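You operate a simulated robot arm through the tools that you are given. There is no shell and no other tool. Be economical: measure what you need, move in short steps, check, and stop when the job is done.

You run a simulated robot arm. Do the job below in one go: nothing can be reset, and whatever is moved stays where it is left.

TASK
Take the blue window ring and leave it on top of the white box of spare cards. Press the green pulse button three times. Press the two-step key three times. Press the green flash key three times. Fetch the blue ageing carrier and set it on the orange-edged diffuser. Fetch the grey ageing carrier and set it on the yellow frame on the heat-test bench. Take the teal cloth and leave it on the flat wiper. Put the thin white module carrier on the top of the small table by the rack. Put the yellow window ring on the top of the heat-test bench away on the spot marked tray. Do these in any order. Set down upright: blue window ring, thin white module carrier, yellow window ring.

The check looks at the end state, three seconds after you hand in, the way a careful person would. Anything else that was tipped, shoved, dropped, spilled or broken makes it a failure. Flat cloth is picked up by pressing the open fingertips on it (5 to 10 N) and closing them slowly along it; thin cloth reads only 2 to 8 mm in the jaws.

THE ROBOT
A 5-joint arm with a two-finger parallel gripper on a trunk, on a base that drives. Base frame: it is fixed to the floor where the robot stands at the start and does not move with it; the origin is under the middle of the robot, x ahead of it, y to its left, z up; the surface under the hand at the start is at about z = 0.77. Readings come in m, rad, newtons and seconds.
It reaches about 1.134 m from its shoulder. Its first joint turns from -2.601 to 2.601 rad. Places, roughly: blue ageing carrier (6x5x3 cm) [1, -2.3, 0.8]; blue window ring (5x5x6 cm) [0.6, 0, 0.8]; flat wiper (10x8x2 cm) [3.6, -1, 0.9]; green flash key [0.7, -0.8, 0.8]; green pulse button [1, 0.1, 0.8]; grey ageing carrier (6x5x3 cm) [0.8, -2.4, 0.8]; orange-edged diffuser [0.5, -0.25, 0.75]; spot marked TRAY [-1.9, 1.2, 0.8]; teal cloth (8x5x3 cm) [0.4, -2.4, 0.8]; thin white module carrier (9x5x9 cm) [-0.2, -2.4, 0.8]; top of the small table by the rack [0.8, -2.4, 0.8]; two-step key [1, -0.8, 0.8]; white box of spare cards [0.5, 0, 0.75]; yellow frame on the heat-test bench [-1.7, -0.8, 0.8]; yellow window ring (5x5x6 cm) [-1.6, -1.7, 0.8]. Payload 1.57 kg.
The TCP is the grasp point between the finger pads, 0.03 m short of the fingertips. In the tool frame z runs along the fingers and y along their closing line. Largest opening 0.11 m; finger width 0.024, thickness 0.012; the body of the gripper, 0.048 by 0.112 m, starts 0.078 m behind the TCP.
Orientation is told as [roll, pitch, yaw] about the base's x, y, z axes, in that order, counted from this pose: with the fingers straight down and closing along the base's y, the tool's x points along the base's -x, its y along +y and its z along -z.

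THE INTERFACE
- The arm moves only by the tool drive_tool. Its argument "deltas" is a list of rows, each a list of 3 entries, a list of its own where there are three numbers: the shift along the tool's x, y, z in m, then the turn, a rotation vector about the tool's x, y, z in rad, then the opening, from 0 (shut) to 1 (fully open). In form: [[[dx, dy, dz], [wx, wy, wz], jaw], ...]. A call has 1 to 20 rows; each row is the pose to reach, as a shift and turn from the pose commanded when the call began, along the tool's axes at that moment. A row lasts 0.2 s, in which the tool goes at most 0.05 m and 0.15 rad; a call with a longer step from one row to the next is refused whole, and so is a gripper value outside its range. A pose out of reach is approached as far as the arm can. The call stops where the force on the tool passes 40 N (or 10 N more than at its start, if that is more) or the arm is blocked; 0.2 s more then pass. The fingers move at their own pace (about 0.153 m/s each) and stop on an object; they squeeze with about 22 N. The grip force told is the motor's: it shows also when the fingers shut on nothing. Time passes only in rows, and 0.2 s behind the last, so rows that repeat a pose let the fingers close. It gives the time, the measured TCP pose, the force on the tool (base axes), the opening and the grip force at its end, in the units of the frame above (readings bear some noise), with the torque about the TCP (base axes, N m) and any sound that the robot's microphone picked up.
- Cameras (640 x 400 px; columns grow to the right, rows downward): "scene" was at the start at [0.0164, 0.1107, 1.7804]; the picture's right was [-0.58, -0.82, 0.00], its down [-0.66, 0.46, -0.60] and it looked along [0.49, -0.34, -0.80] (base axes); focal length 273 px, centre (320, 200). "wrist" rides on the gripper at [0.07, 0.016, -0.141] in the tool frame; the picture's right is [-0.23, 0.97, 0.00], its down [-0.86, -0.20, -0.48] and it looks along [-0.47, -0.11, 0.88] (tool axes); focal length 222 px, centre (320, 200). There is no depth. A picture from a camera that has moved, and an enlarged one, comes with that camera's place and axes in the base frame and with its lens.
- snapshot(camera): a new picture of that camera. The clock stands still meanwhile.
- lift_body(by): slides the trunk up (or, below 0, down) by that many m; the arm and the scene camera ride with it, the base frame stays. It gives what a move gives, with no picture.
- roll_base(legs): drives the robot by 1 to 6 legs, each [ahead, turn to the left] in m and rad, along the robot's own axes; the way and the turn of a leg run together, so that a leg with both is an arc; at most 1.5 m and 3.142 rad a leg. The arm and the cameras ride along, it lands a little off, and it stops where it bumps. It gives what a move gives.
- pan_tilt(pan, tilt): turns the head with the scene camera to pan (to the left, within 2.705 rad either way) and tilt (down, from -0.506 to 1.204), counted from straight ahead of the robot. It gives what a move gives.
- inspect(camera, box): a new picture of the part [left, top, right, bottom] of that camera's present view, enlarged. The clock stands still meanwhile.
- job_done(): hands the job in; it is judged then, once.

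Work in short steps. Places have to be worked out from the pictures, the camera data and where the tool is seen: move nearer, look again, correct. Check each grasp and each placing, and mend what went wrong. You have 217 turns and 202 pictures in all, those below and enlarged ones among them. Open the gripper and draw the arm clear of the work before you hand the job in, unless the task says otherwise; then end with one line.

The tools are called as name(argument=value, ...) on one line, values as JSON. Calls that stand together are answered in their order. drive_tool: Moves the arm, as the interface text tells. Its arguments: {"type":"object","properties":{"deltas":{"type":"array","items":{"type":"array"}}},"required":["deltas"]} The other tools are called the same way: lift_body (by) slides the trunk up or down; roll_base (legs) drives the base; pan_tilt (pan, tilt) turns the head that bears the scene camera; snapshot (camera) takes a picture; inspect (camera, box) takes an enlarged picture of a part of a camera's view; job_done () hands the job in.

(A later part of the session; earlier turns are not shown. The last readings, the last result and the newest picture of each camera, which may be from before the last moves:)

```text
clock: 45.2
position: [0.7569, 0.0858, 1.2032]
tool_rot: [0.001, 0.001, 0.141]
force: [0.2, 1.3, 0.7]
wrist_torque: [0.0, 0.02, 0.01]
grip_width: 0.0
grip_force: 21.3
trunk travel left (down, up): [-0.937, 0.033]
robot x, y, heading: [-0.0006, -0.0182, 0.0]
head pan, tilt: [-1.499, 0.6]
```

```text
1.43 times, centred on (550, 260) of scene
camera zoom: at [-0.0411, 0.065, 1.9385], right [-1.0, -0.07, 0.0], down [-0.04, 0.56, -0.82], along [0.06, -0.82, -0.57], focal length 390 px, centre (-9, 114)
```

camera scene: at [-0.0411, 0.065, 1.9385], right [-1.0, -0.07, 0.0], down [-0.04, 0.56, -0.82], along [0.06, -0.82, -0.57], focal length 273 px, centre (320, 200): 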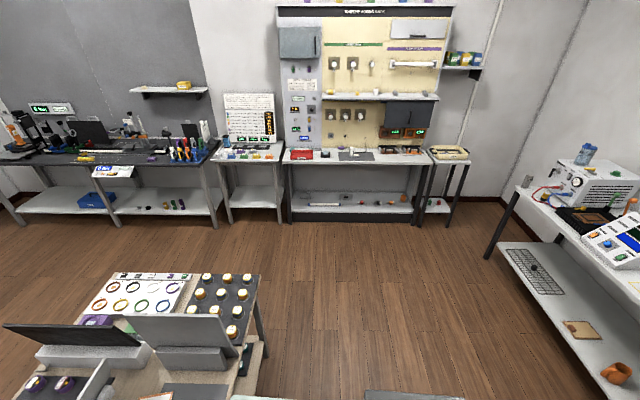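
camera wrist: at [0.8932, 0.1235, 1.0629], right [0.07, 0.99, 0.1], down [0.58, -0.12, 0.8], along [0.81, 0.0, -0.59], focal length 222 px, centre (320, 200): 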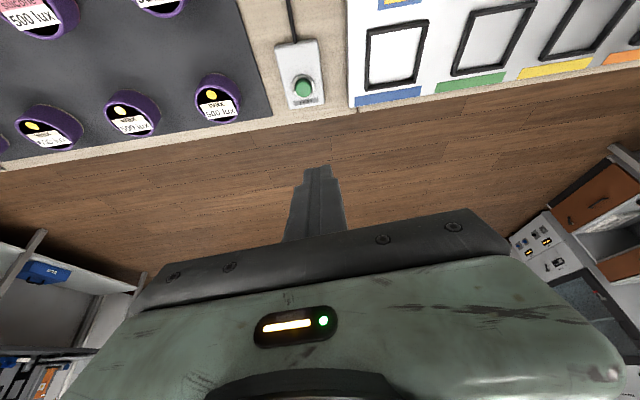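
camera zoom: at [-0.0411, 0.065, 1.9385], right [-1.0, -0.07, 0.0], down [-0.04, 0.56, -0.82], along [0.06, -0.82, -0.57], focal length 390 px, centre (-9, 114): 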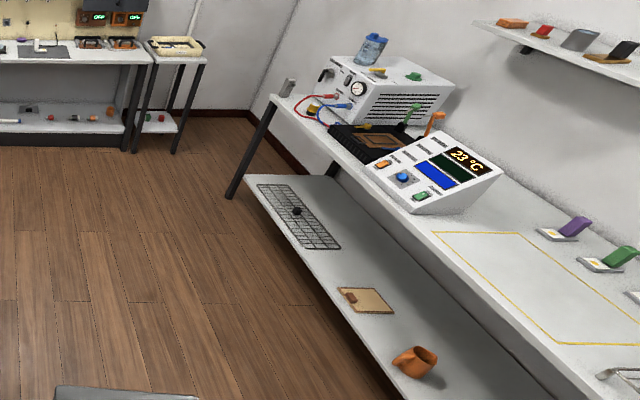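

Keys: green at ≈(0.75, −0.84), leftmost at ≈(1.07, −0.82), labelled to be read from the −y side. I'll fold the arm more and drive round to face the bench from (0.93, −1.42).

drive_tool(deltas=[[[0.04, 0, 0], [0, 0, 0], 0], [[0.08, 0, 0], [0, 0, 0], 0], [[0.12, 0, 0], [0, 0, 0], 0], [[0.15, 0, 0], [0, 0, 0], 0]])

roll_base(legs=[[0, -1.5708], [1.4, 0]])

```text
clock: 46.2
position: [0.6099, 0.0617, 1.205]
tool_rot: [0.0, -0.001, 0.14]
force: [-0.2, 0.3, -0.2]
wrist_torque: [0.02, -0.01, 0.0]
grip_width: 0.0
grip_force: 21.0
trunk travel left (down, up): [-0.937, 0.033]
robot x, y, heading: [0.0007, -0.0219, -0.005]
head pan, tilt: [-1.499, 0.6]
```

```text
clock: 48.0
position: [0.5978, -0.1292, 1.203]
tool_rot: [-0.001, 0.0, -0.176]
force: [0.5, -0.3, -0.6]
wrist_torque: [0.01, 0.0, 0.03]
grip_width: 0.0001
grip_force: 21.3
trunk travel left (down, up): [-0.937, 0.033]
robot x, y, heading: [-0.012, -0.0129, -0.263]
head pan, tilt: [-1.499, 0.6]
stopped in leg 1: the robot was blocked; the commanded pose is now the measured one
```

The base corner touched the bench while turning. I check with a picture, then back away before turning.

pan_tilt(pan=-0.3, tilt=1.1)

snapshot(camera="scene")

```text
clock: 49.4
position: [0.5973, -0.1283, 1.2036]
tool_rot: [0.001, 0.0, -0.178]
force: [0.3, 0.6, 0.8]
wrist_torque: [0.0, -0.01, -0.01]
grip_width: 0.0
grip_force: 21.1
trunk travel left (down, up): [-0.937, 0.033]
robot x, y, heading: [-0.0084, -0.0163, -0.262]
head pan, tilt: [-0.3, 1.1]
```

```text
167 pictures are left
camera scene: at [0.0461, 0.131, 1.8999], right [-0.54, -0.84, 0.0], down [-0.75, 0.48, -0.45], along [0.38, -0.24, -0.89], focal length 273 px, centre (320, 200)
```

scene: 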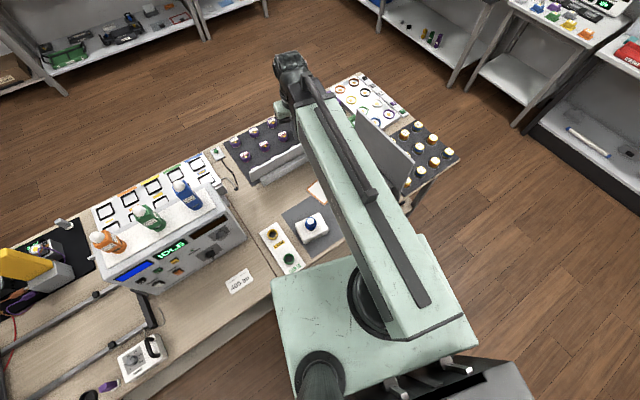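

Nothing disturbed. Back up, turn, and drive around.

roll_base(legs=[[-0.3, 0], [0, -1.308], [1.48, 0]])

roll_base(legs=[[0, 1.5708]])

```text
clock: 61.8
position: [-0.2408, -2.0672, 1.2028]
tool_rot: [0.001, 0.001, -1.473]
force: [0.3, -0.5, -0.2]
wrist_torque: [0.02, -0.02, 0.0]
grip_width: 0.0
grip_force: 21.4
trunk travel left (down, up): [-0.937, 0.033]
robot x, y, heading: [-0.2912, -1.4523, -1.562]
head pan, tilt: [-0.3, 1.1]
```

```text
clock: 65.9
position: [0.3257, -1.4111, 1.2045]
tool_rot: [0.0, -0.001, 0.08]
force: [0.7, 0.6, -0.7]
wrist_torque: [0.0, -0.03, 0.02]
grip_width: 0.0001
grip_force: 21.3
trunk travel left (down, up): [-0.937, 0.033]
robot x, y, heading: [-0.2891, -1.4611, -0.021]
head pan, tilt: [-0.3, 1.1]
```

Now east 1.2 m and turn to face the bench.

roll_base(legs=[[0, 0.021], [1.2, 0], [0, 1.5708]])

pan_tilt(pan=0, tilt=0.9)

snapshot(camera="scene")

snapshot(camera="wrist")

```text
clock: 76.2
position: [0.867, -0.8499, 1.2043]
tool_rot: [0.002, 0.0, 1.661]
force: [1.2, 0.1, 0.1]
wrist_torque: [0.01, 0.05, 0.02]
grip_width: 0.0002
grip_force: 21.8
trunk travel left (down, up): [-0.937, 0.033]
robot x, y, heading: [0.9355, -1.4647, 1.554]
head pan, tilt: [-0.3, 1.1]
```

```text
clock: 77.0
position: [0.8657, -0.8505, 1.203]
tool_rot: [-0.001, -0.001, 1.662]
force: [0.3, -0.8, 0.7]
wrist_torque: [0.02, -0.02, 0.0]
grip_width: 0.0
grip_force: 21.4
trunk travel left (down, up): [-0.937, 0.033]
robot x, y, heading: [0.932, -1.4641, 1.555]
head pan, tilt: [0.0, 0.901]
```

```text
166 pictures are left
camera scene: at [0.7655, -1.4305, 1.9137], right [1.0, -0.02, 0.0], down [-0.01, -0.78, -0.62], along [0.01, 0.62, -0.78], focal length 273 px, centre (320, 200)
```

scene: 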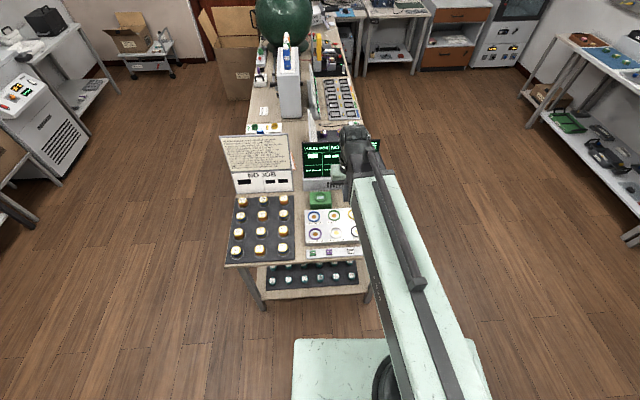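

```text
165 pictures are left
camera wrist: at [0.8551, -0.9209, 1.3448], right [-0.99, 0.14, 0.0], down [0.12, 0.87, 0.48], along [0.07, 0.47, -0.88], focal length 222 px, centre (320, 200)
```

wrist: 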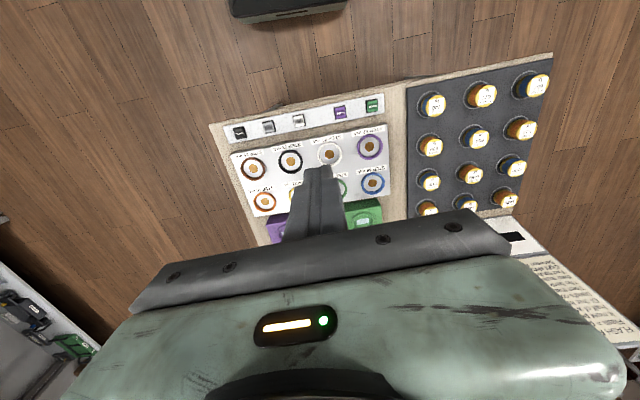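

inspect(camera="wrist", box=[210, 80, 400, 200])

inspect(camera="scene", box=[220, 190, 380, 290])

```text
3.33 times, centred on (305, 140) of wrist
camera zoom: at [0.8551, -0.9209, 1.3448], right [-0.99, 0.14, 0.0], down [0.12, 0.87, 0.48], along [0.07, 0.47, -0.88], focal length 740 px, centre (370, 400)
```

zoom: 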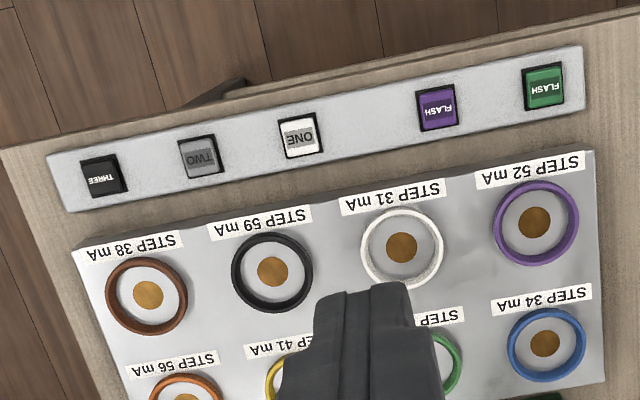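

```text
4.00 times, centred on (300, 240) of scene
camera zoom: at [0.7655, -1.4305, 1.9137], right [1.0, -0.02, 0.0], down [-0.01, -0.78, -0.62], along [0.01, 0.62, -0.78], focal length 1092 px, centre (400, 40)
```

zoom: 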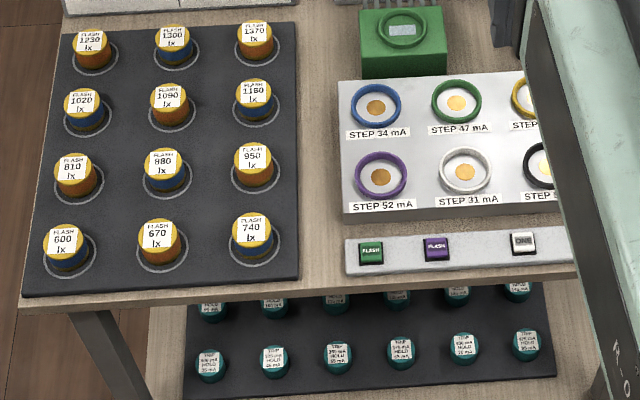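

Keys read ONE, TWO, THREE, FLASH (purple), FLASH (green). TWO is at ≈(0.992, −0.840), green FLASH at ≈(0.744, −0.850). I move over TWO and lower.

drive_tool(deltas=[[[0, -0.042, 0], [0, 0, 0], 0], [[0.0005, -0.084, 0], [0, 0, 0], 0], [[0.0015, -0.1264, 0], [0, 0, 0], 0], [[0.0015, -0.1264, 0], [0, 0, 0], 0]])

lift_body(by=-0.3)

snapshot(camera="wrist")

snapshot(camera="scene")

```text
clock: 78.0
position: [0.9955, -0.8392, 1.2034]
tool_rot: [-0.001, 0.0, 1.661]
force: [0.3, 0.5, 0.1]
wrist_torque: [-0.02, 0.0, -0.01]
grip_width: 0.0
grip_force: 21.3
trunk travel left (down, up): [-0.937, 0.033]
robot x, y, heading: [0.9336, -1.4628, 1.549]
head pan, tilt: [0.0, 0.901]
```

```text
clock: 81.0
position: [0.9947, -0.8393, 0.9042]
tool_rot: [-0.002, -0.001, 1.661]
force: [0.2, 0.2, -0.8]
wrist_torque: [0.0, -0.02, 0.01]
grip_width: 0.0
grip_force: 21.5
trunk travel left (down, up): [-0.637, 0.333]
robot x, y, heading: [0.9347, -1.4598, 1.554]
head pan, tilt: [0.0, 0.901]
```

```text
162 pictures are left
camera wrist: at [0.9836, -0.9106, 1.0448], right [-0.99, 0.14, 0.0], down [0.12, 0.87, 0.48], along [0.07, 0.47, -0.88], focal length 222 px, centre (320, 200)
```

wrist: 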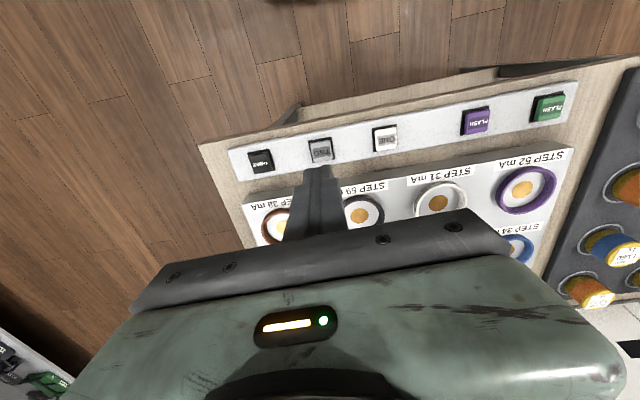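

```text
161 pictures are left
camera scene: at [0.7656, -1.4303, 1.6138], right [1.0, -0.02, 0.0], down [-0.01, -0.78, -0.62], along [0.01, 0.62, -0.78], focal length 273 px, centre (320, 200)
```

scene: 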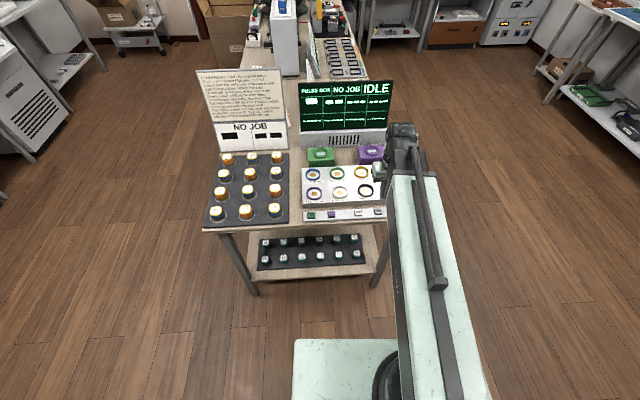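

TWO is directly beneath the TCP. Inspect the display for feedback and lower further.

inspect(camera="scene", box=[190, 60, 400, 190])

lift_body(by=-0.07)

inspect(camera="wrist", box=[220, 100, 420, 225])

```text
3.05 times, centred on (295, 125) of scene
camera zoom: at [0.7656, -1.4303, 1.6138], right [1.0, -0.02, 0.0], down [-0.01, -0.78, -0.62], along [0.01, 0.62, -0.78], focal length 832 px, centre (396, 429)
```

zoom: 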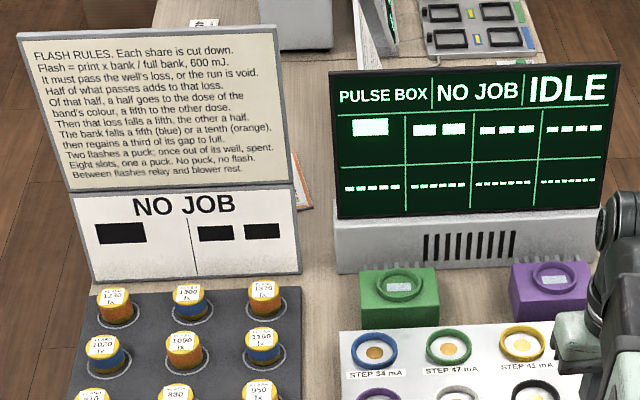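

```text
clock: 82.1
position: [0.9944, -0.8394, 0.8344]
tool_rot: [0.0, 0.0, 1.664]
force: [0.3, 0.1, -0.2]
wrist_torque: [-0.02, -0.01, -0.01]
grip_width: 0.0
grip_force: 21.2
trunk travel left (down, up): [-0.567, 0.403]
robot x, y, heading: [0.9377, -1.4631, 1.553]
head pan, tilt: [0.0, 0.901]
```

```text
3.20 times, centred on (320, 162) of wrist
camera zoom: at [0.9836, -0.9106, 0.9748], right [-0.99, 0.14, 0.0], down [0.12, 0.87, 0.48], along [0.07, 0.47, -0.88], focal length 711 px, centre (320, 320)
```

zoom: 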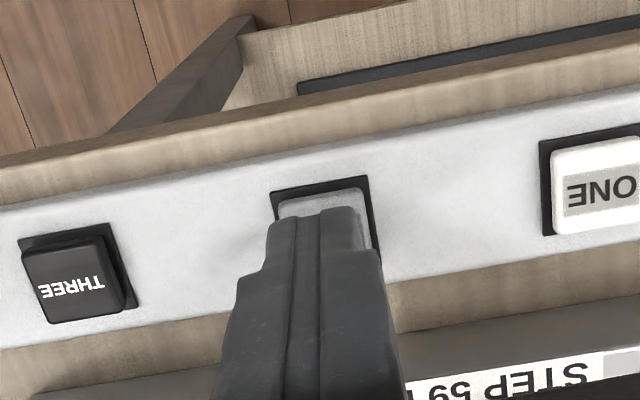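

Centred. Step down until the click.

lift_body(by=-0.008)

lift_body(by=-0.004)

lift_body(by=-0.003)

```text
clock: 82.7
position: [0.9951, -0.838, 0.8258]
tool_rot: [-0.001, -0.001, 1.661]
force: [0.4, 0.4, 0.7]
wrist_torque: [0.01, -0.01, 0.03]
grip_width: 0.0
grip_force: 21.1
trunk travel left (down, up): [-0.559, 0.411]
robot x, y, heading: [0.934, -1.4627, 1.56]
head pan, tilt: [0.0, 0.901]
```

```text
clock: 83.2
position: [0.9955, -0.8405, 0.8223]
tool_rot: [0.0, 0.0, 1.662]
force: [-0.1, 0.7, -0.3]
wrist_torque: [-0.01, 0.0, -0.03]
grip_width: 0.0
grip_force: 21.0
trunk travel left (down, up): [-0.555, 0.415]
robot x, y, heading: [0.9345, -1.4658, 1.55]
head pan, tilt: [0.0, 0.901]
```

```text
clock: 83.7
position: [0.995, -0.8391, 0.8188]
tool_rot: [0.0, -0.001, 1.661]
force: [-0.1, 0.2, -0.2]
wrist_torque: [0.01, -0.03, -0.01]
grip_width: 0.0
grip_force: 21.6
trunk travel left (down, up): [-0.552, 0.418]
robot x, y, heading: [0.9369, -1.4658, 1.557]
head pan, tilt: [0.0, 0.901]
```

lift_body(by=-0.003)

lift_body(by=-0.003)

lift_body(by=-0.002)

```text
clock: 84.2
position: [0.995, -0.8394, 0.8164]
tool_rot: [0.0, 0.0, 1.662]
force: [-0.5, 1.1, 4.3]
wrist_torque: [0.03, -0.03, 0.0]
grip_width: 0.0
grip_force: 21.2
trunk travel left (down, up): [-0.549, 0.421]
robot x, y, heading: [0.9368, -1.4662, 1.554]
head pan, tilt: [0.0, 0.901]
heard: click
```

```text
clock: 84.7
position: [0.9945, -0.84, 0.8152]
tool_rot: [-0.001, -0.005, 1.661]
force: [0.0, -0.5, 28.2]
wrist_torque: [-0.1, 0.03, -0.08]
grip_width: 0.0
grip_force: 21.4
trunk travel left (down, up): [-0.547, 0.423]
robot x, y, heading: [0.9321, -1.4641, 1.555]
head pan, tilt: [0.0, 0.901]
stopped: the force on the tool passed its limit at 43 N (the readings are from after the stop); the commanded pose is now the measured one
```

```text
clock: 85.1
position: [0.9948, -0.8401, 0.8151]
tool_rot: [-0.002, -0.005, 1.663]
force: [0.6, -0.2, 35.2]
wrist_torque: [-0.11, 0.07, -0.11]
grip_width: 0.0002
grip_force: 21.6
trunk travel left (down, up): [-0.546, 0.424]
robot x, y, heading: [0.9353, -1.4652, 1.552]
head pan, tilt: [0.0, 0.901]
stopped: the force on the tool passed its limit at 44 N (the readings are from after the stop); the commanded pose is now the measured one
```

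One click (at −0.549 trunk). Lift and press two more with less depth.

lift_body(by=0.01)

lift_body(by=-0.007)

lift_body(by=0.007)

```text
clock: 85.7
position: [0.9946, -0.8383, 0.8217]
tool_rot: [-0.002, -0.002, 1.661]
force: [0.3, -0.1, -0.6]
wrist_torque: [-0.01, 0.03, -0.01]
grip_width: 0.0
grip_force: 21.5
trunk travel left (down, up): [-0.556, 0.414]
robot x, y, heading: [0.9362, -1.4676, 1.552]
head pan, tilt: [0.0, 0.901]
```

```text
clock: 86.2
position: [0.9942, -0.8389, 0.8167]
tool_rot: [0.001, -0.003, 1.661]
force: [-0.6, 1.5, 1.5]
wrist_torque: [0.02, 0.02, 0.02]
grip_width: 0.0001
grip_force: 21.5
trunk travel left (down, up): [-0.549, 0.421]
robot x, y, heading: [0.9351, -1.4677, 1.549]
head pan, tilt: [0.0, 0.901]
heard: click
```

```text
clock: 86.8
position: [0.9956, -0.8384, 0.8231]
tool_rot: [0.0, -0.003, 1.661]
force: [0.0, 0.1, -0.2]
wrist_torque: [0.01, 0.03, -0.02]
grip_width: 0.0
grip_force: 21.5
trunk travel left (down, up): [-0.556, 0.414]
robot x, y, heading: [0.936, -1.4637, 1.549]
head pan, tilt: [0.0, 0.901]
```

lift_body(by=-0.008)

lift_body(by=0.1)

snapshot(camera="scene")

```text
clock: 87.4
position: [0.9951, -0.8377, 0.816]
tool_rot: [0.0, -0.004, 1.662]
force: [1.1, 3.7, 11.5]
wrist_torque: [-0.02, 0.01, 0.0]
grip_width: 0.0
grip_force: 21.3
trunk travel left (down, up): [-0.548, 0.422]
robot x, y, heading: [0.9324, -1.4653, 1.556]
head pan, tilt: [0.0, 0.901]
heard: click
```

```text
clock: 88.7
position: [0.9949, -0.8378, 0.9153]
tool_rot: [0.001, -0.003, 1.662]
force: [0.1, -0.1, 0.2]
wrist_torque: [0.0, -0.02, -0.01]
grip_width: 0.0
grip_force: 21.5
trunk travel left (down, up): [-0.648, 0.322]
robot x, y, heading: [0.9354, -1.4614, 1.555]
head pan, tilt: [0.0, 0.901]
```

```text
158 pictures are left
camera scene: at [0.7656, -1.4302, 1.6251], right [1.0, -0.02, 0.0], down [-0.01, -0.78, -0.62], along [0.01, 0.62, -0.78], focal length 273 px, centre (320, 200)
```

scene: 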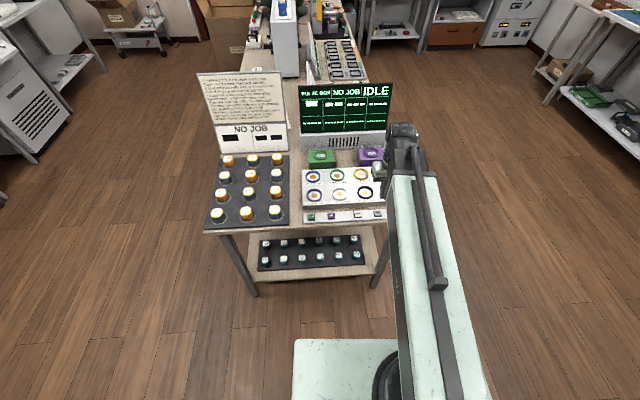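

Three TWO clicks. Now move over the green FLASH key.

drive_tool(deltas=[[[-0.0018, 0.042, 0], [0, 0, 0], 0], [[-0.0036, 0.084, 0], [0, 0, 0], 0], [[-0.0054, 0.126, 0], [0, 0, 0], 0], [[-0.0072, 0.168, 0], [0, 0, 0], 0], [[-0.009, 0.21, 0], [0, 0, 0], 0], [[-0.0109, 0.251, 0], [0, 0, 0], 0], [[-0.0109, 0.251, 0], [0, 0, 0], 0]])

inspect(camera="wrist", box=[220, 100, 420, 225])

```text
clock: 90.3
position: [0.741, -0.8504, 0.9151]
tool_rot: [-0.001, -0.003, 1.662]
force: [0.4, 0.6, 0.0]
wrist_torque: [0.0, -0.03, -0.02]
grip_width: 0.0002
grip_force: 21.6
trunk travel left (down, up): [-0.648, 0.322]
robot x, y, heading: [0.9353, -1.4623, 1.551]
head pan, tilt: [0.0, 0.901]
```

```text
3.20 times, centred on (320, 162) of wrist
camera zoom: at [0.73, -0.9227, 1.0558], right [-0.99, 0.14, 0.0], down [0.12, 0.87, 0.48], along [0.07, 0.48, -0.88], focal length 711 px, centre (320, 320)
```

zoom: 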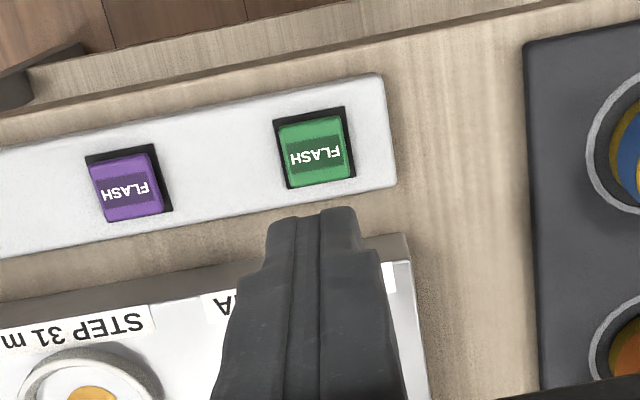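

Aligned (0.743, −0.848). Lower to just above, then press three times.

lift_body(by=-0.09)

lift_body(by=-0.005)

lift_body(by=-0.003)

```text
clock: 91.5
position: [0.7411, -0.8519, 0.8235]
tool_rot: [-0.001, -0.004, 1.662]
force: [0.2, 0.0, -0.3]
wrist_torque: [-0.01, 0.01, -0.03]
grip_width: 0.0001
grip_force: 21.6
trunk travel left (down, up): [-0.558, 0.412]
robot x, y, heading: [0.9362, -1.4677, 1.554]
head pan, tilt: [0.0, 0.901]
```

```text
clock: 92.1
position: [0.7417, -0.85, 0.82]
tool_rot: [0.0, -0.005, 1.66]
force: [0.0, 0.9, -0.6]
wrist_torque: [0.01, 0.02, -0.04]
grip_width: 0.0002
grip_force: 21.3
trunk travel left (down, up): [-0.553, 0.417]
robot x, y, heading: [0.9351, -1.464, 1.554]
head pan, tilt: [0.0, 0.901]
```

```text
clock: 92.6
position: [0.7421, -0.8517, 0.8171]
tool_rot: [-0.001, -0.003, 1.662]
force: [-0.2, 0.9, 1.0]
wrist_torque: [0.02, -0.02, 0.01]
grip_width: 0.0002
grip_force: 21.3
trunk travel left (down, up): [-0.55, 0.42]
robot x, y, heading: [0.9352, -1.466, 1.548]
head pan, tilt: [0.0, 0.901]
heard: click
```

lift_body(by=0.008)

lift_body(by=-0.009)

lift_body(by=0.009)

lift_body(by=-0.009)

lift_body(by=0.15)

```text
clock: 93.2
position: [0.7405, -0.8506, 0.8256]
tool_rot: [-0.001, -0.003, 1.66]
force: [0.6, 0.2, 0.9]
wrist_torque: [-0.01, 0.01, 0.0]
grip_width: 0.0001
grip_force: 21.7
trunk travel left (down, up): [-0.558, 0.412]
robot x, y, heading: [0.9348, -1.4657, 1.555]
head pan, tilt: [0.0, 0.901]
```

```text
clock: 93.8
position: [0.7416, -0.8504, 0.8157]
tool_rot: [0.0, -0.003, 1.663]
force: [-0.5, -0.4, 2.7]
wrist_torque: [0.01, -0.01, 0.01]
grip_width: 0.0002
grip_force: 21.0
trunk travel left (down, up): [-0.549, 0.421]
robot x, y, heading: [0.9274, -1.4675, 1.555]
head pan, tilt: [0.0, 0.901]
heard: click
```

```text
clock: 94.3
position: [0.7416, -0.8517, 0.8249]
tool_rot: [0.0, -0.004, 1.663]
force: [-0.1, 0.5, -0.1]
wrist_torque: [0.01, -0.01, 0.01]
grip_width: 0.0
grip_force: 21.6
trunk travel left (down, up): [-0.558, 0.412]
robot x, y, heading: [0.9373, -1.4651, 1.555]
head pan, tilt: [0.0, 0.901]
```

```text
clock: 94.9
position: [0.7414, -0.852, 0.8158]
tool_rot: [0.001, -0.004, 1.662]
force: [-0.2, 0.3, 1.3]
wrist_torque: [0.01, 0.0, 0.01]
grip_width: 0.0
grip_force: 21.1
trunk travel left (down, up): [-0.549, 0.421]
robot x, y, heading: [0.9359, -1.463, 1.553]
head pan, tilt: [0.0, 0.901]
heard: click
```

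```text
clock: 96.7
position: [0.7416, -0.8513, 0.9667]
tool_rot: [0.001, -0.003, 1.661]
force: [0.2, -0.6, 0.3]
wrist_torque: [-0.01, 0.01, 0.03]
grip_width: 0.0001
grip_force: 21.0
trunk travel left (down, up): [-0.699, 0.271]
robot x, y, heading: [0.942, -1.4649, 1.556]
head pan, tilt: [0.0, 0.901]
```

All presses done. I centre the arm, raise it, and turn round to the small table.

drive_tool(deltas=[[[0.003, -0.048, 0], [0, 0, 0], 0], [[0.006, -0.096, 0], [0, 0, 0], 0], [[0.009, -0.144, 0], [0, 0, 0], 0], [[0.012, -0.19, 0], [0, 0, 0], 0]])

lift_body(by=0.2)

roll_base(legs=[[0, 3.1416]])

snapshot(camera="scene")

snapshot(camera="wrist")

```text
clock: 97.7
position: [0.9339, -0.848, 0.967]
tool_rot: [0.0, -0.003, 1.662]
force: [0.0, -0.5, 0.1]
wrist_torque: [-0.02, -0.05, 0.0]
grip_width: 0.0
grip_force: 21.2
trunk travel left (down, up): [-0.699, 0.271]
robot x, y, heading: [0.9335, -1.4637, 1.556]
head pan, tilt: [0.0, 0.901]
```

```text
clock: 99.8
position: [0.9327, -0.8475, 1.166]
tool_rot: [0.001, -0.004, 1.662]
force: [-0.8, 0.6, 0.9]
wrist_torque: [-0.03, 0.0, 0.03]
grip_width: 0.0001
grip_force: 21.5
trunk travel left (down, up): [-0.899, 0.071]
robot x, y, heading: [0.9356, -1.4661, 1.554]
head pan, tilt: [0.0, 0.901]
```

```text
refused: 3.1416 is not a number from -3.14159 to 3.14159
```

```text
156 pictures are left
camera scene: at [0.7655, -1.4302, 1.876], right [1.0, -0.02, 0.0], down [-0.01, -0.78, -0.62], along [0.01, 0.62, -0.78], focal length 273 px, centre (320, 200)
```

scene: 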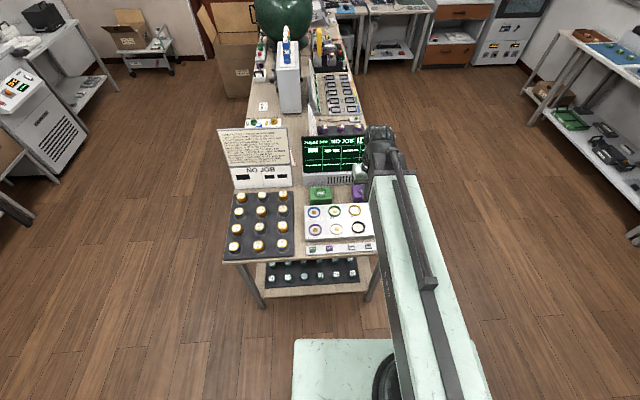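

```text
155 pictures are left
camera wrist: at [0.9216, -0.9194, 1.3067], right [-0.99, 0.14, 0.0], down [0.12, 0.87, 0.48], along [0.07, 0.48, -0.88], focal length 222 px, centre (320, 200)
```

wrist: 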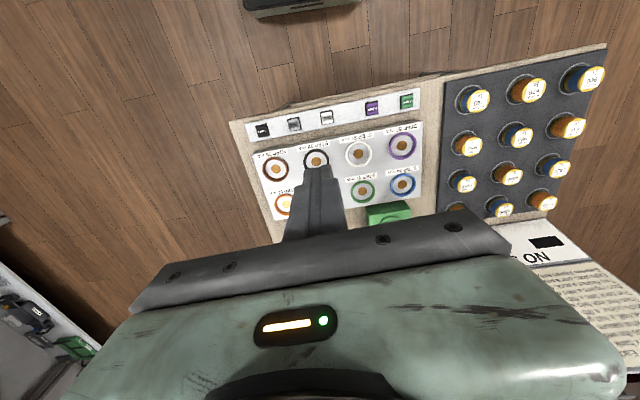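

Turn with 3.14 instead.

roll_base(legs=[[0, 3.14]])

snapshot(camera="scene")

snapshot(camera="wrist")

```text
clock: 107.5
position: [0.9054, -2.0855, 1.1663]
tool_rot: [-0.001, -0.004, -1.531]
force: [2.3, 0.5, 0.8]
wrist_torque: [0.01, 0.19, -0.02]
grip_width: 0.0
grip_force: 21.5
trunk travel left (down, up): [-0.899, 0.071]
robot x, y, heading: [0.918, -1.4672, -1.644]
head pan, tilt: [0.0, 0.901]
```

```text
154 pictures are left
camera scene: at [1.0813, -1.5074, 1.8761], right [-1.0, 0.07, 0.0], down [0.06, 0.78, -0.62], along [-0.04, -0.62, -0.78], focal length 273 px, centre (320, 200)
```

scene: 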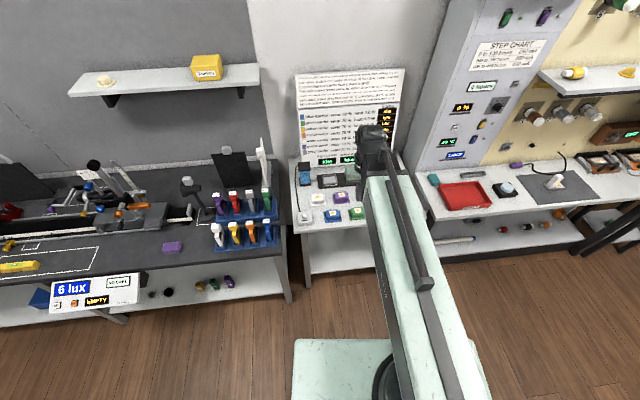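

```text
153 pictures are left
camera wrist: at [0.918, -2.0136, 1.3069], right [0.98, -0.19, 0.0], down [-0.16, -0.86, 0.48], along [-0.09, -0.47, -0.88], focal length 222 px, centre (320, 200)
```

wrist: 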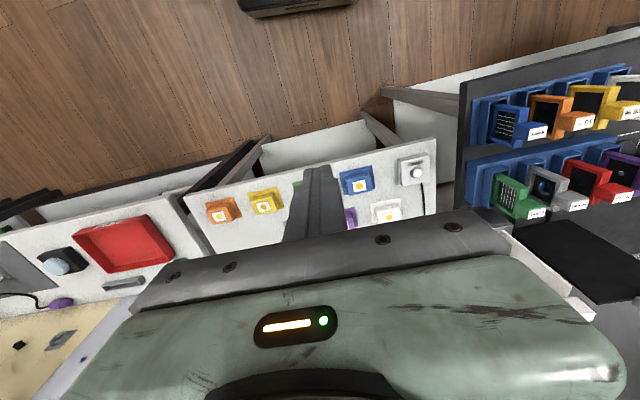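

inspect(camera="scene", box=[270, 60, 430, 280])

inspect(camera="wrist", box=[180, 120, 450, 290])

inspect(camera="scene", box=[400, 100, 640, 250])

```text
1.82 times, centred on (350, 170) of scene
camera zoom: at [1.0813, -1.5074, 1.8761], right [-1.0, 0.07, 0.0], down [0.06, 0.78, -0.62], along [-0.04, -0.62, -0.78], focal length 496 px, centre (266, 254)
```

zoom: 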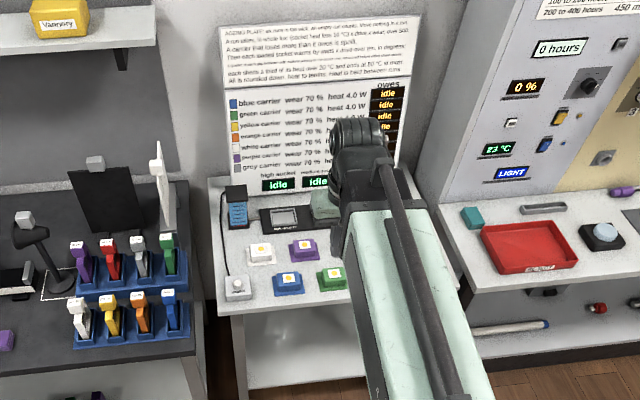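

```text
2.35 times, centred on (315, 205) of wrist
camera zoom: at [0.918, -2.0136, 1.3069], right [0.98, -0.19, 0.0], down [-0.16, -0.86, 0.48], along [-0.09, -0.47, -0.88], focal length 523 px, centre (332, 188)
```

zoom: 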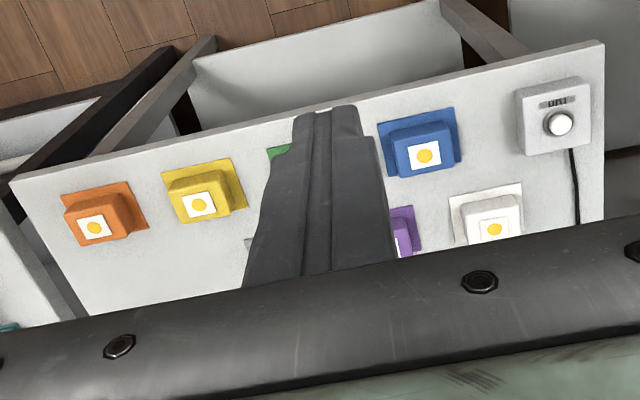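

```text
2.67 times, centred on (520, 175) of scene
camera zoom: at [1.0813, -1.5074, 1.8761], right [-1.0, 0.07, 0.0], down [0.06, 0.78, -0.62], along [-0.04, -0.62, -0.78], focal length 728 px, centre (-213, 267)
```

zoom: 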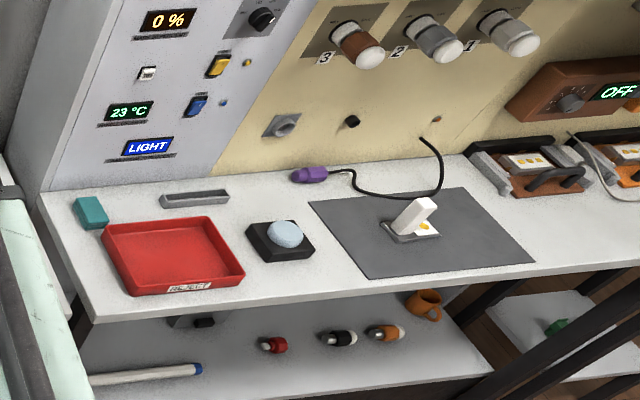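

Blue carrier at ≈(0.963, −2.246); grey is behind the finger near (0.8, −2.4). I straighten, drive 0.12 m nearer and open the hand.

roll_base(legs=[[0, 0.073], [0.12, 0]])

drive_tool(deltas=[[[0, 0.02, 0], [0, 0, 0], 0.5], [[0, 0.04, 0], [0, 0, 0], 1], [[0, 0.04, 0], [0, 0, 0], 1]])

snapshot(camera="wrist")

```text
clock: 109.2
position: [0.9514, -2.2044, 1.1654]
tool_rot: [-0.002, -0.004, -1.459]
force: [0.5, 0.2, -0.2]
wrist_torque: [0.04, -0.01, -0.01]
grip_width: 0.0001
grip_force: 21.8
trunk travel left (down, up): [-0.899, 0.071]
robot x, y, heading: [0.9167, -1.5847, -1.57]
head pan, tilt: [0.0, 0.901]
```

```text
clock: 110.0
position: [0.9888, -2.1977, 1.1657]
tool_rot: [-0.003, -0.004, -1.457]
force: [0.2, -0.7, 0.8]
wrist_torque: [0.02, 0.01, 0.01]
grip_width: 0.1097
grip_force: 0.1
trunk travel left (down, up): [-0.899, 0.071]
robot x, y, heading: [0.9107, -1.5846, -1.567]
head pan, tilt: [0.0, 0.901]
```

```text
149 pictures are left
camera wrist: at [0.9977, -2.1261, 1.3068], right [0.99, -0.12, 0.0], down [-0.1, -0.87, 0.48], along [-0.06, -0.48, -0.88], focal length 222 px, centre (320, 200)
```

wrist: 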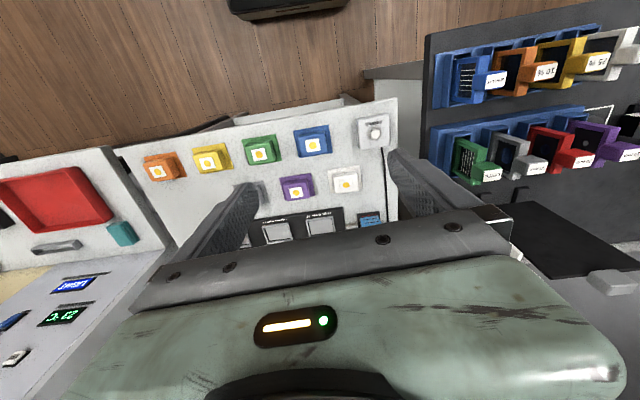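

Blue carrier top at ≈(0.966, −2.254). I align over it (closing along x), then lower and look.

drive_tool(deltas=[[[-0.027, -0.015, 0], [0, 0, 0.06], 0.8], [[-0.0538, -0.0296, 0], [0, 0, 0.113], 0.8], [[-0.0538, -0.0296, 0], [0, 0, 0.113], 0.8]])

lift_body(by=-0.22)

snapshot(camera="wrist")

snapshot(camera="scene")

```text
clock: 110.8
position: [0.9666, -2.2542, 1.1657]
tool_rot: [0.001, -0.003, -1.573]
force: [0.2, 0.4, -0.1]
wrist_torque: [0.0, 0.01, 0.0]
grip_width: 0.0881
grip_force: 0.1
trunk travel left (down, up): [-0.899, 0.071]
robot x, y, heading: [0.9114, -1.5841, -1.571]
head pan, tilt: [0.0, 0.901]
```

```text
clock: 113.1
position: [0.9665, -2.2538, 0.946]
tool_rot: [0.0, -0.004, -1.57]
force: [-0.3, -0.1, -0.6]
wrist_torque: [-0.01, 0.0, 0.02]
grip_width: 0.088
grip_force: 0.0
trunk travel left (down, up): [-0.679, 0.291]
robot x, y, heading: [0.9123, -1.5852, -1.57]
head pan, tilt: [0.0, 0.901]
```

```text
148 pictures are left
camera wrist: at [0.9824, -2.1845, 1.0868], right [0.97, -0.23, 0.0], down [-0.2, -0.85, 0.48], along [-0.11, -0.47, -0.88], focal length 222 px, centre (320, 200)
```

wrist: 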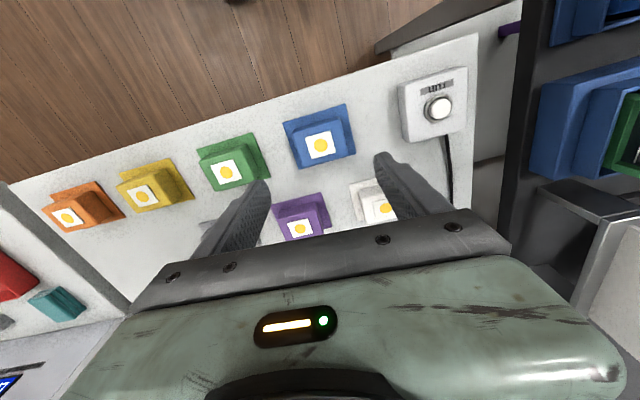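

```text
147 pictures are left
camera scene: at [1.0844, -1.6141, 1.6561], right [-1.0, 0.0, 0.0], down [0.0, 0.78, -0.62], along [0.0, -0.62, -0.78], focal length 273 px, centre (320, 200)
```

scene: 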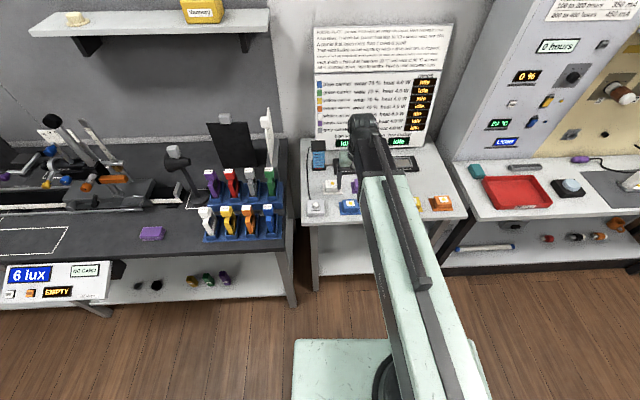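

Centred and square. Lower to grasp height.

lift_body(by=-0.1)

inspect(camera="wrist", box=[200, 80, 440, 230])

```text
clock: 114.4
position: [0.9675, -2.2549, 0.8462]
tool_rot: [0.0, -0.002, -1.572]
force: [1.3, -0.4, -0.1]
wrist_torque: [-0.01, 0.02, -0.03]
grip_width: 0.0879
grip_force: 0.1
trunk travel left (down, up): [-0.579, 0.391]
robot x, y, heading: [0.9136, -1.5815, -1.569]
head pan, tilt: [0.0, 0.901]
```

```text
2.67 times, centred on (320, 155) of wrist
camera zoom: at [0.9824, -2.1845, 0.9868], right [0.97, -0.23, 0.0], down [-0.2, -0.85, 0.48], along [-0.11, -0.47, -0.88], focal length 592 px, centre (320, 320)
```

zoom: 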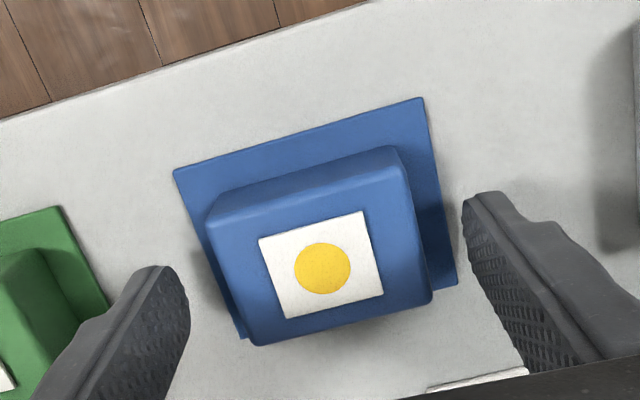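

Lower further in two steps, watching force.

lift_body(by=-0.022)

inspect(camera="wrist", box=[200, 80, 440, 230])

```text
clock: 115.0
position: [0.9668, -2.2544, 0.831]
tool_rot: [-0.001, -0.008, -1.57]
force: [0.1, 2.2, 24.3]
wrist_torque: [0.39, -0.33, -0.15]
grip_width: 0.0879
grip_force: 0.2
trunk travel left (down, up): [-0.562, 0.408]
robot x, y, heading: [0.9141, -1.5883, -1.571]
head pan, tilt: [0.0, 0.901]
stopped: the force on the tool passed its limit at 106 N (the readings are from after the stop); the commanded pose is now the measured one
```

```text
2.67 times, centred on (320, 155) of wrist
camera zoom: at [0.9824, -2.1836, 0.9706], right [0.97, -0.23, 0.0], down [-0.2, -0.85, 0.49], along [-0.11, -0.47, -0.87], focal length 592 px, centre (320, 320)
```

zoom: 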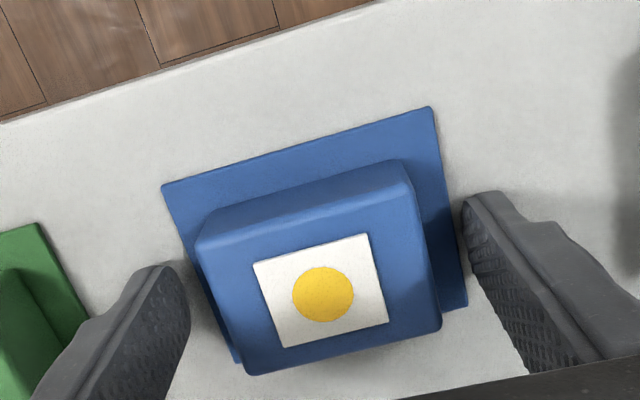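

The table is higher here (tips touched at z ≈ 0.80). I rise 6 mm and close on the block.

lift_body(by=0.006)

drive_tool(deltas=[[[0, 0, 0], [0, 0, 0], 0.6], [[0, 0, 0], [0, 0, 0], 0.4], [[0, 0, 0], [0, 0, 0], 0.3], [[0, 0, 0], [0, 0, 0], 0.3]])

inspect(camera="wrist", box=[200, 80, 440, 230])

```text
clock: 115.5
position: [0.9677, -2.2566, 0.8348]
tool_rot: [-0.001, -0.009, -1.57]
force: [0.4, -0.3, 0.1]
wrist_torque: [0.0, -0.01, 0.0]
grip_width: 0.088
grip_force: 0.1
trunk travel left (down, up): [-0.568, 0.402]
robot x, y, heading: [0.9112, -1.5859, -1.571]
head pan, tilt: [0.0, 0.901]
```

```text
clock: 116.5
position: [0.9674, -2.2558, 0.8344]
tool_rot: [0.0, -0.006, -1.571]
force: [0.5, 0.0, -0.8]
wrist_torque: [0.04, 0.02, -0.01]
grip_width: 0.0579
grip_force: 22.1
trunk travel left (down, up): [-0.568, 0.402]
robot x, y, heading: [0.9142, -1.5841, -1.578]
head pan, tilt: [0.0, 0.901]
```

```text
2.67 times, centred on (320, 155) of wrist
camera zoom: at [0.9825, -2.1854, 0.975], right [0.97, -0.23, 0.0], down [-0.2, -0.85, 0.49], along [-0.11, -0.47, -0.87], focal length 592 px, centre (320, 320)
```

zoom: 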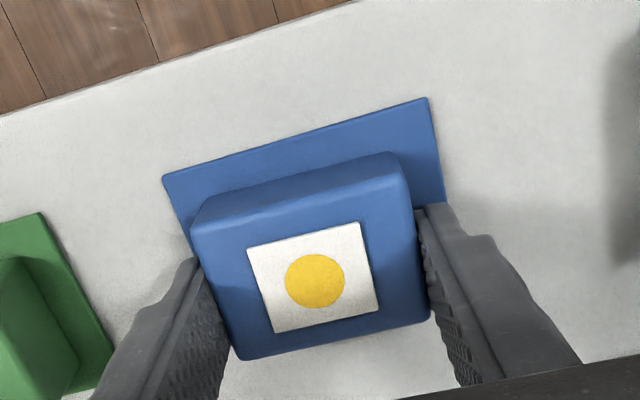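

Gripped at 58 mm. Lift and check.

lift_body(by=0.06)

snapshot(camera="wrist")

```text
clock: 117.5
position: [0.967, -2.2557, 0.8949]
tool_rot: [-0.001, -0.007, -1.57]
force: [0.7, 0.5, -1.1]
wrist_torque: [0.0, 0.01, -0.01]
grip_width: 0.0575
grip_force: 22.0
trunk travel left (down, up): [-0.628, 0.342]
robot x, y, heading: [0.9156, -1.5834, -1.575]
head pan, tilt: [0.0, 0.901]
```

```text
143 pictures are left
camera wrist: at [0.9825, -2.1855, 1.035], right [0.97, -0.23, 0.0], down [-0.2, -0.85, 0.49], along [-0.11, -0.47, -0.87], focal length 222 px, centre (320, 200)
```

wrist: 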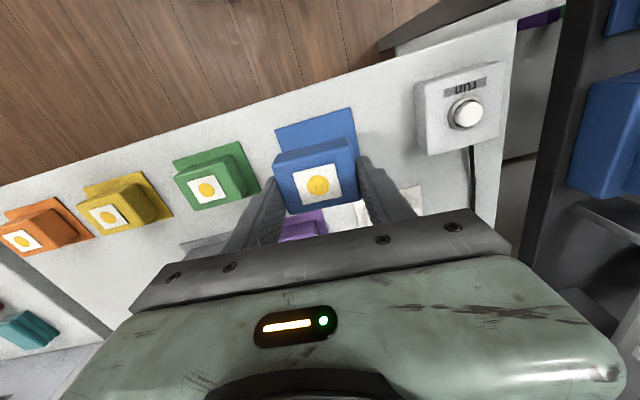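

The pad stays; the block is held. Raise and drive to the bench with the diffuser.

lift_body(by=0.25)

roll_base(legs=[[0, -1.571], [1.25, 0], [0, -1.571], [1.35, 0], [0, -1.571]])

```text
clock: 120.1
position: [0.9668, -2.2567, 1.1447]
tool_rot: [0.0, -0.006, -1.571]
force: [-0.5, 0.2, -1.3]
wrist_torque: [-0.02, -0.02, 0.02]
grip_width: 0.0576
grip_force: 22.2
trunk travel left (down, up): [-0.878, 0.092]
robot x, y, heading: [0.914, -1.5846, -1.569]
head pan, tilt: [0.0, 0.901]
```

```text
clock: 144.0
position: [0.2713, -0.1659, 1.1429]
tool_rot: [0.0, -0.006, 0.062]
force: [0.9, 1.1, -0.8]
wrist_torque: [-0.04, 0.01, -0.04]
grip_width: 0.0575
grip_force: 22.1
trunk travel left (down, up): [-0.878, 0.092]
robot x, y, heading: [-0.3973, -0.2339, 0.077]
head pan, tilt: [0.0, 0.901]
```

Straighten and approach; then look from the wrist.

roll_base(legs=[[0, -0.077], [0.31, 0]])

snapshot(camera="wrist")

snapshot(camera="scene")

```text
clock: 146.5
position: [0.5794, -0.2143, 1.1446]
tool_rot: [-0.001, -0.008, -0.008]
force: [1.3, -0.1, -0.5]
wrist_torque: [0.01, 0.01, -0.02]
grip_width: 0.0574
grip_force: 22.5
trunk travel left (down, up): [-0.878, 0.092]
robot x, y, heading: [-0.0914, -0.2329, 0.001]
head pan, tilt: [0.0, 0.901]
```

```text
142 pictures are left
camera wrist: at [0.5065, -0.1966, 1.2848], right [0.24, 0.97, 0.0], down [0.85, -0.21, 0.48], along [0.47, -0.11, -0.87], focal length 222 px, centre (320, 200)
```

wrist: 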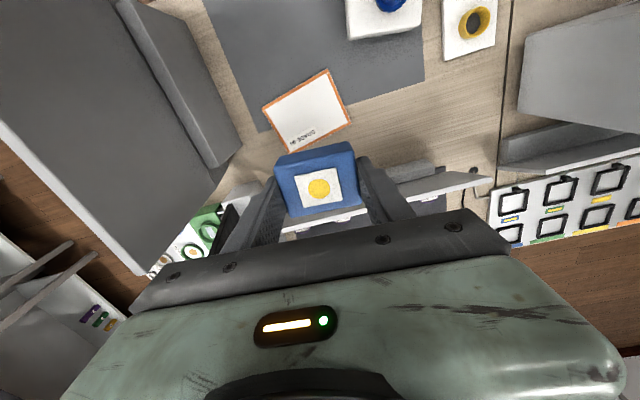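

```text
141 pictures are left
camera scene: at [-0.0618, -0.061, 1.8546], right [0.0, -1.0, 0.0], down [-0.78, 0.0, -0.62], along [0.62, 0.0, -0.78], focal length 273 px, centre (320, 200)
```

scene: 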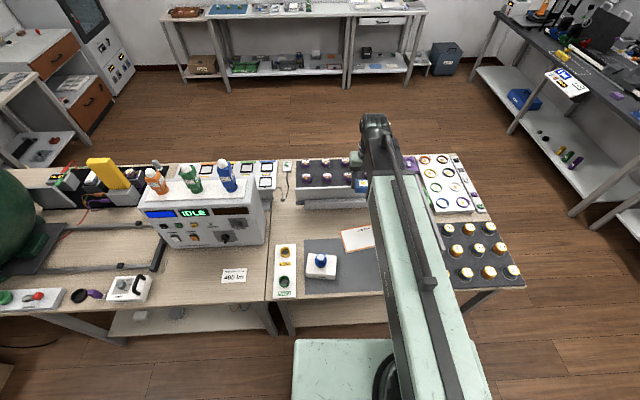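

Diffuser centre ≈ (0.565, −0.236). I shift over it and lower partway.

drive_tool(deltas=[[[0.0135, -0.022, 0], [0, 0, 0], 0.3], [[0.0135, -0.022, 0], [0, 0, 0], 0.3]])

lift_body(by=-0.25)

snapshot(camera="wrist")

```text
clock: 147.1
position: [0.5639, -0.2348, 1.1443]
tool_rot: [0.0, -0.009, -0.008]
force: [0.6, 0.5, 0.2]
wrist_torque: [-0.01, -0.01, 0.0]
grip_width: 0.057
grip_force: 21.8
trunk travel left (down, up): [-0.878, 0.092]
robot x, y, heading: [-0.0922, -0.2333, -0.003]
head pan, tilt: [0.0, 0.901]
```

```text
clock: 149.7
position: [0.5646, -0.2344, 0.8946]
tool_rot: [0.001, -0.01, -0.009]
force: [0.2, 0.3, -0.9]
wrist_torque: [0.02, 0.0, 0.0]
grip_width: 0.0573
grip_force: 22.3
trunk travel left (down, up): [-0.628, 0.342]
robot x, y, heading: [-0.0907, -0.2344, 0.002]
head pan, tilt: [0.0, 0.901]
```

```text
140 pictures are left
camera wrist: at [0.4925, -0.2174, 1.0351], right [0.24, 0.97, 0.0], down [0.85, -0.21, 0.49], along [0.47, -0.11, -0.87], focal length 222 px, centre (320, 200)
```

wrist: 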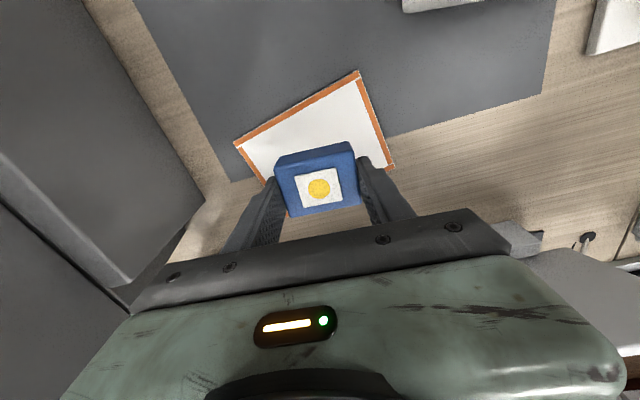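

Diffuser centre refines to (0.574, −0.240). Small shift, then lower toward contact.

drive_tool(deltas=[[[-0.008, -0.005, 0], [0, 0, 0], 0.3], [[-0.008, -0.005, 0], [0, 0, 0], 0.3]])

lift_body(by=-0.075)

lift_body(by=-0.005)

```text
clock: 150.3
position: [0.5717, -0.2395, 0.8951]
tool_rot: [0.001, -0.008, -0.009]
force: [0.0, 0.5, -1.1]
wrist_torque: [0.0, 0.0, 0.01]
grip_width: 0.0573
grip_force: 22.0
trunk travel left (down, up): [-0.628, 0.342]
robot x, y, heading: [-0.0957, -0.2344, 0.004]
head pan, tilt: [0.0, 0.901]
```

```text
clock: 151.4
position: [0.5731, -0.24, 0.8196]
tool_rot: [0.0, -0.009, -0.009]
force: [0.6, -0.5, -1.6]
wrist_torque: [0.01, 0.01, 0.03]
grip_width: 0.0573
grip_force: 22.1
trunk travel left (down, up): [-0.553, 0.417]
robot x, y, heading: [-0.0959, -0.2276, 0.004]
head pan, tilt: [0.0, 0.901]
```

```text
clock: 152.0
position: [0.5722, -0.2388, 0.8152]
tool_rot: [-0.001, -0.009, -0.008]
force: [0.1, 0.3, -0.9]
wrist_torque: [-0.04, -0.01, 0.01]
grip_width: 0.0572
grip_force: 21.9
trunk travel left (down, up): [-0.548, 0.422]
robot x, y, heading: [-0.0944, -0.2323, -0.0]
head pan, tilt: [0.0, 0.901]
```

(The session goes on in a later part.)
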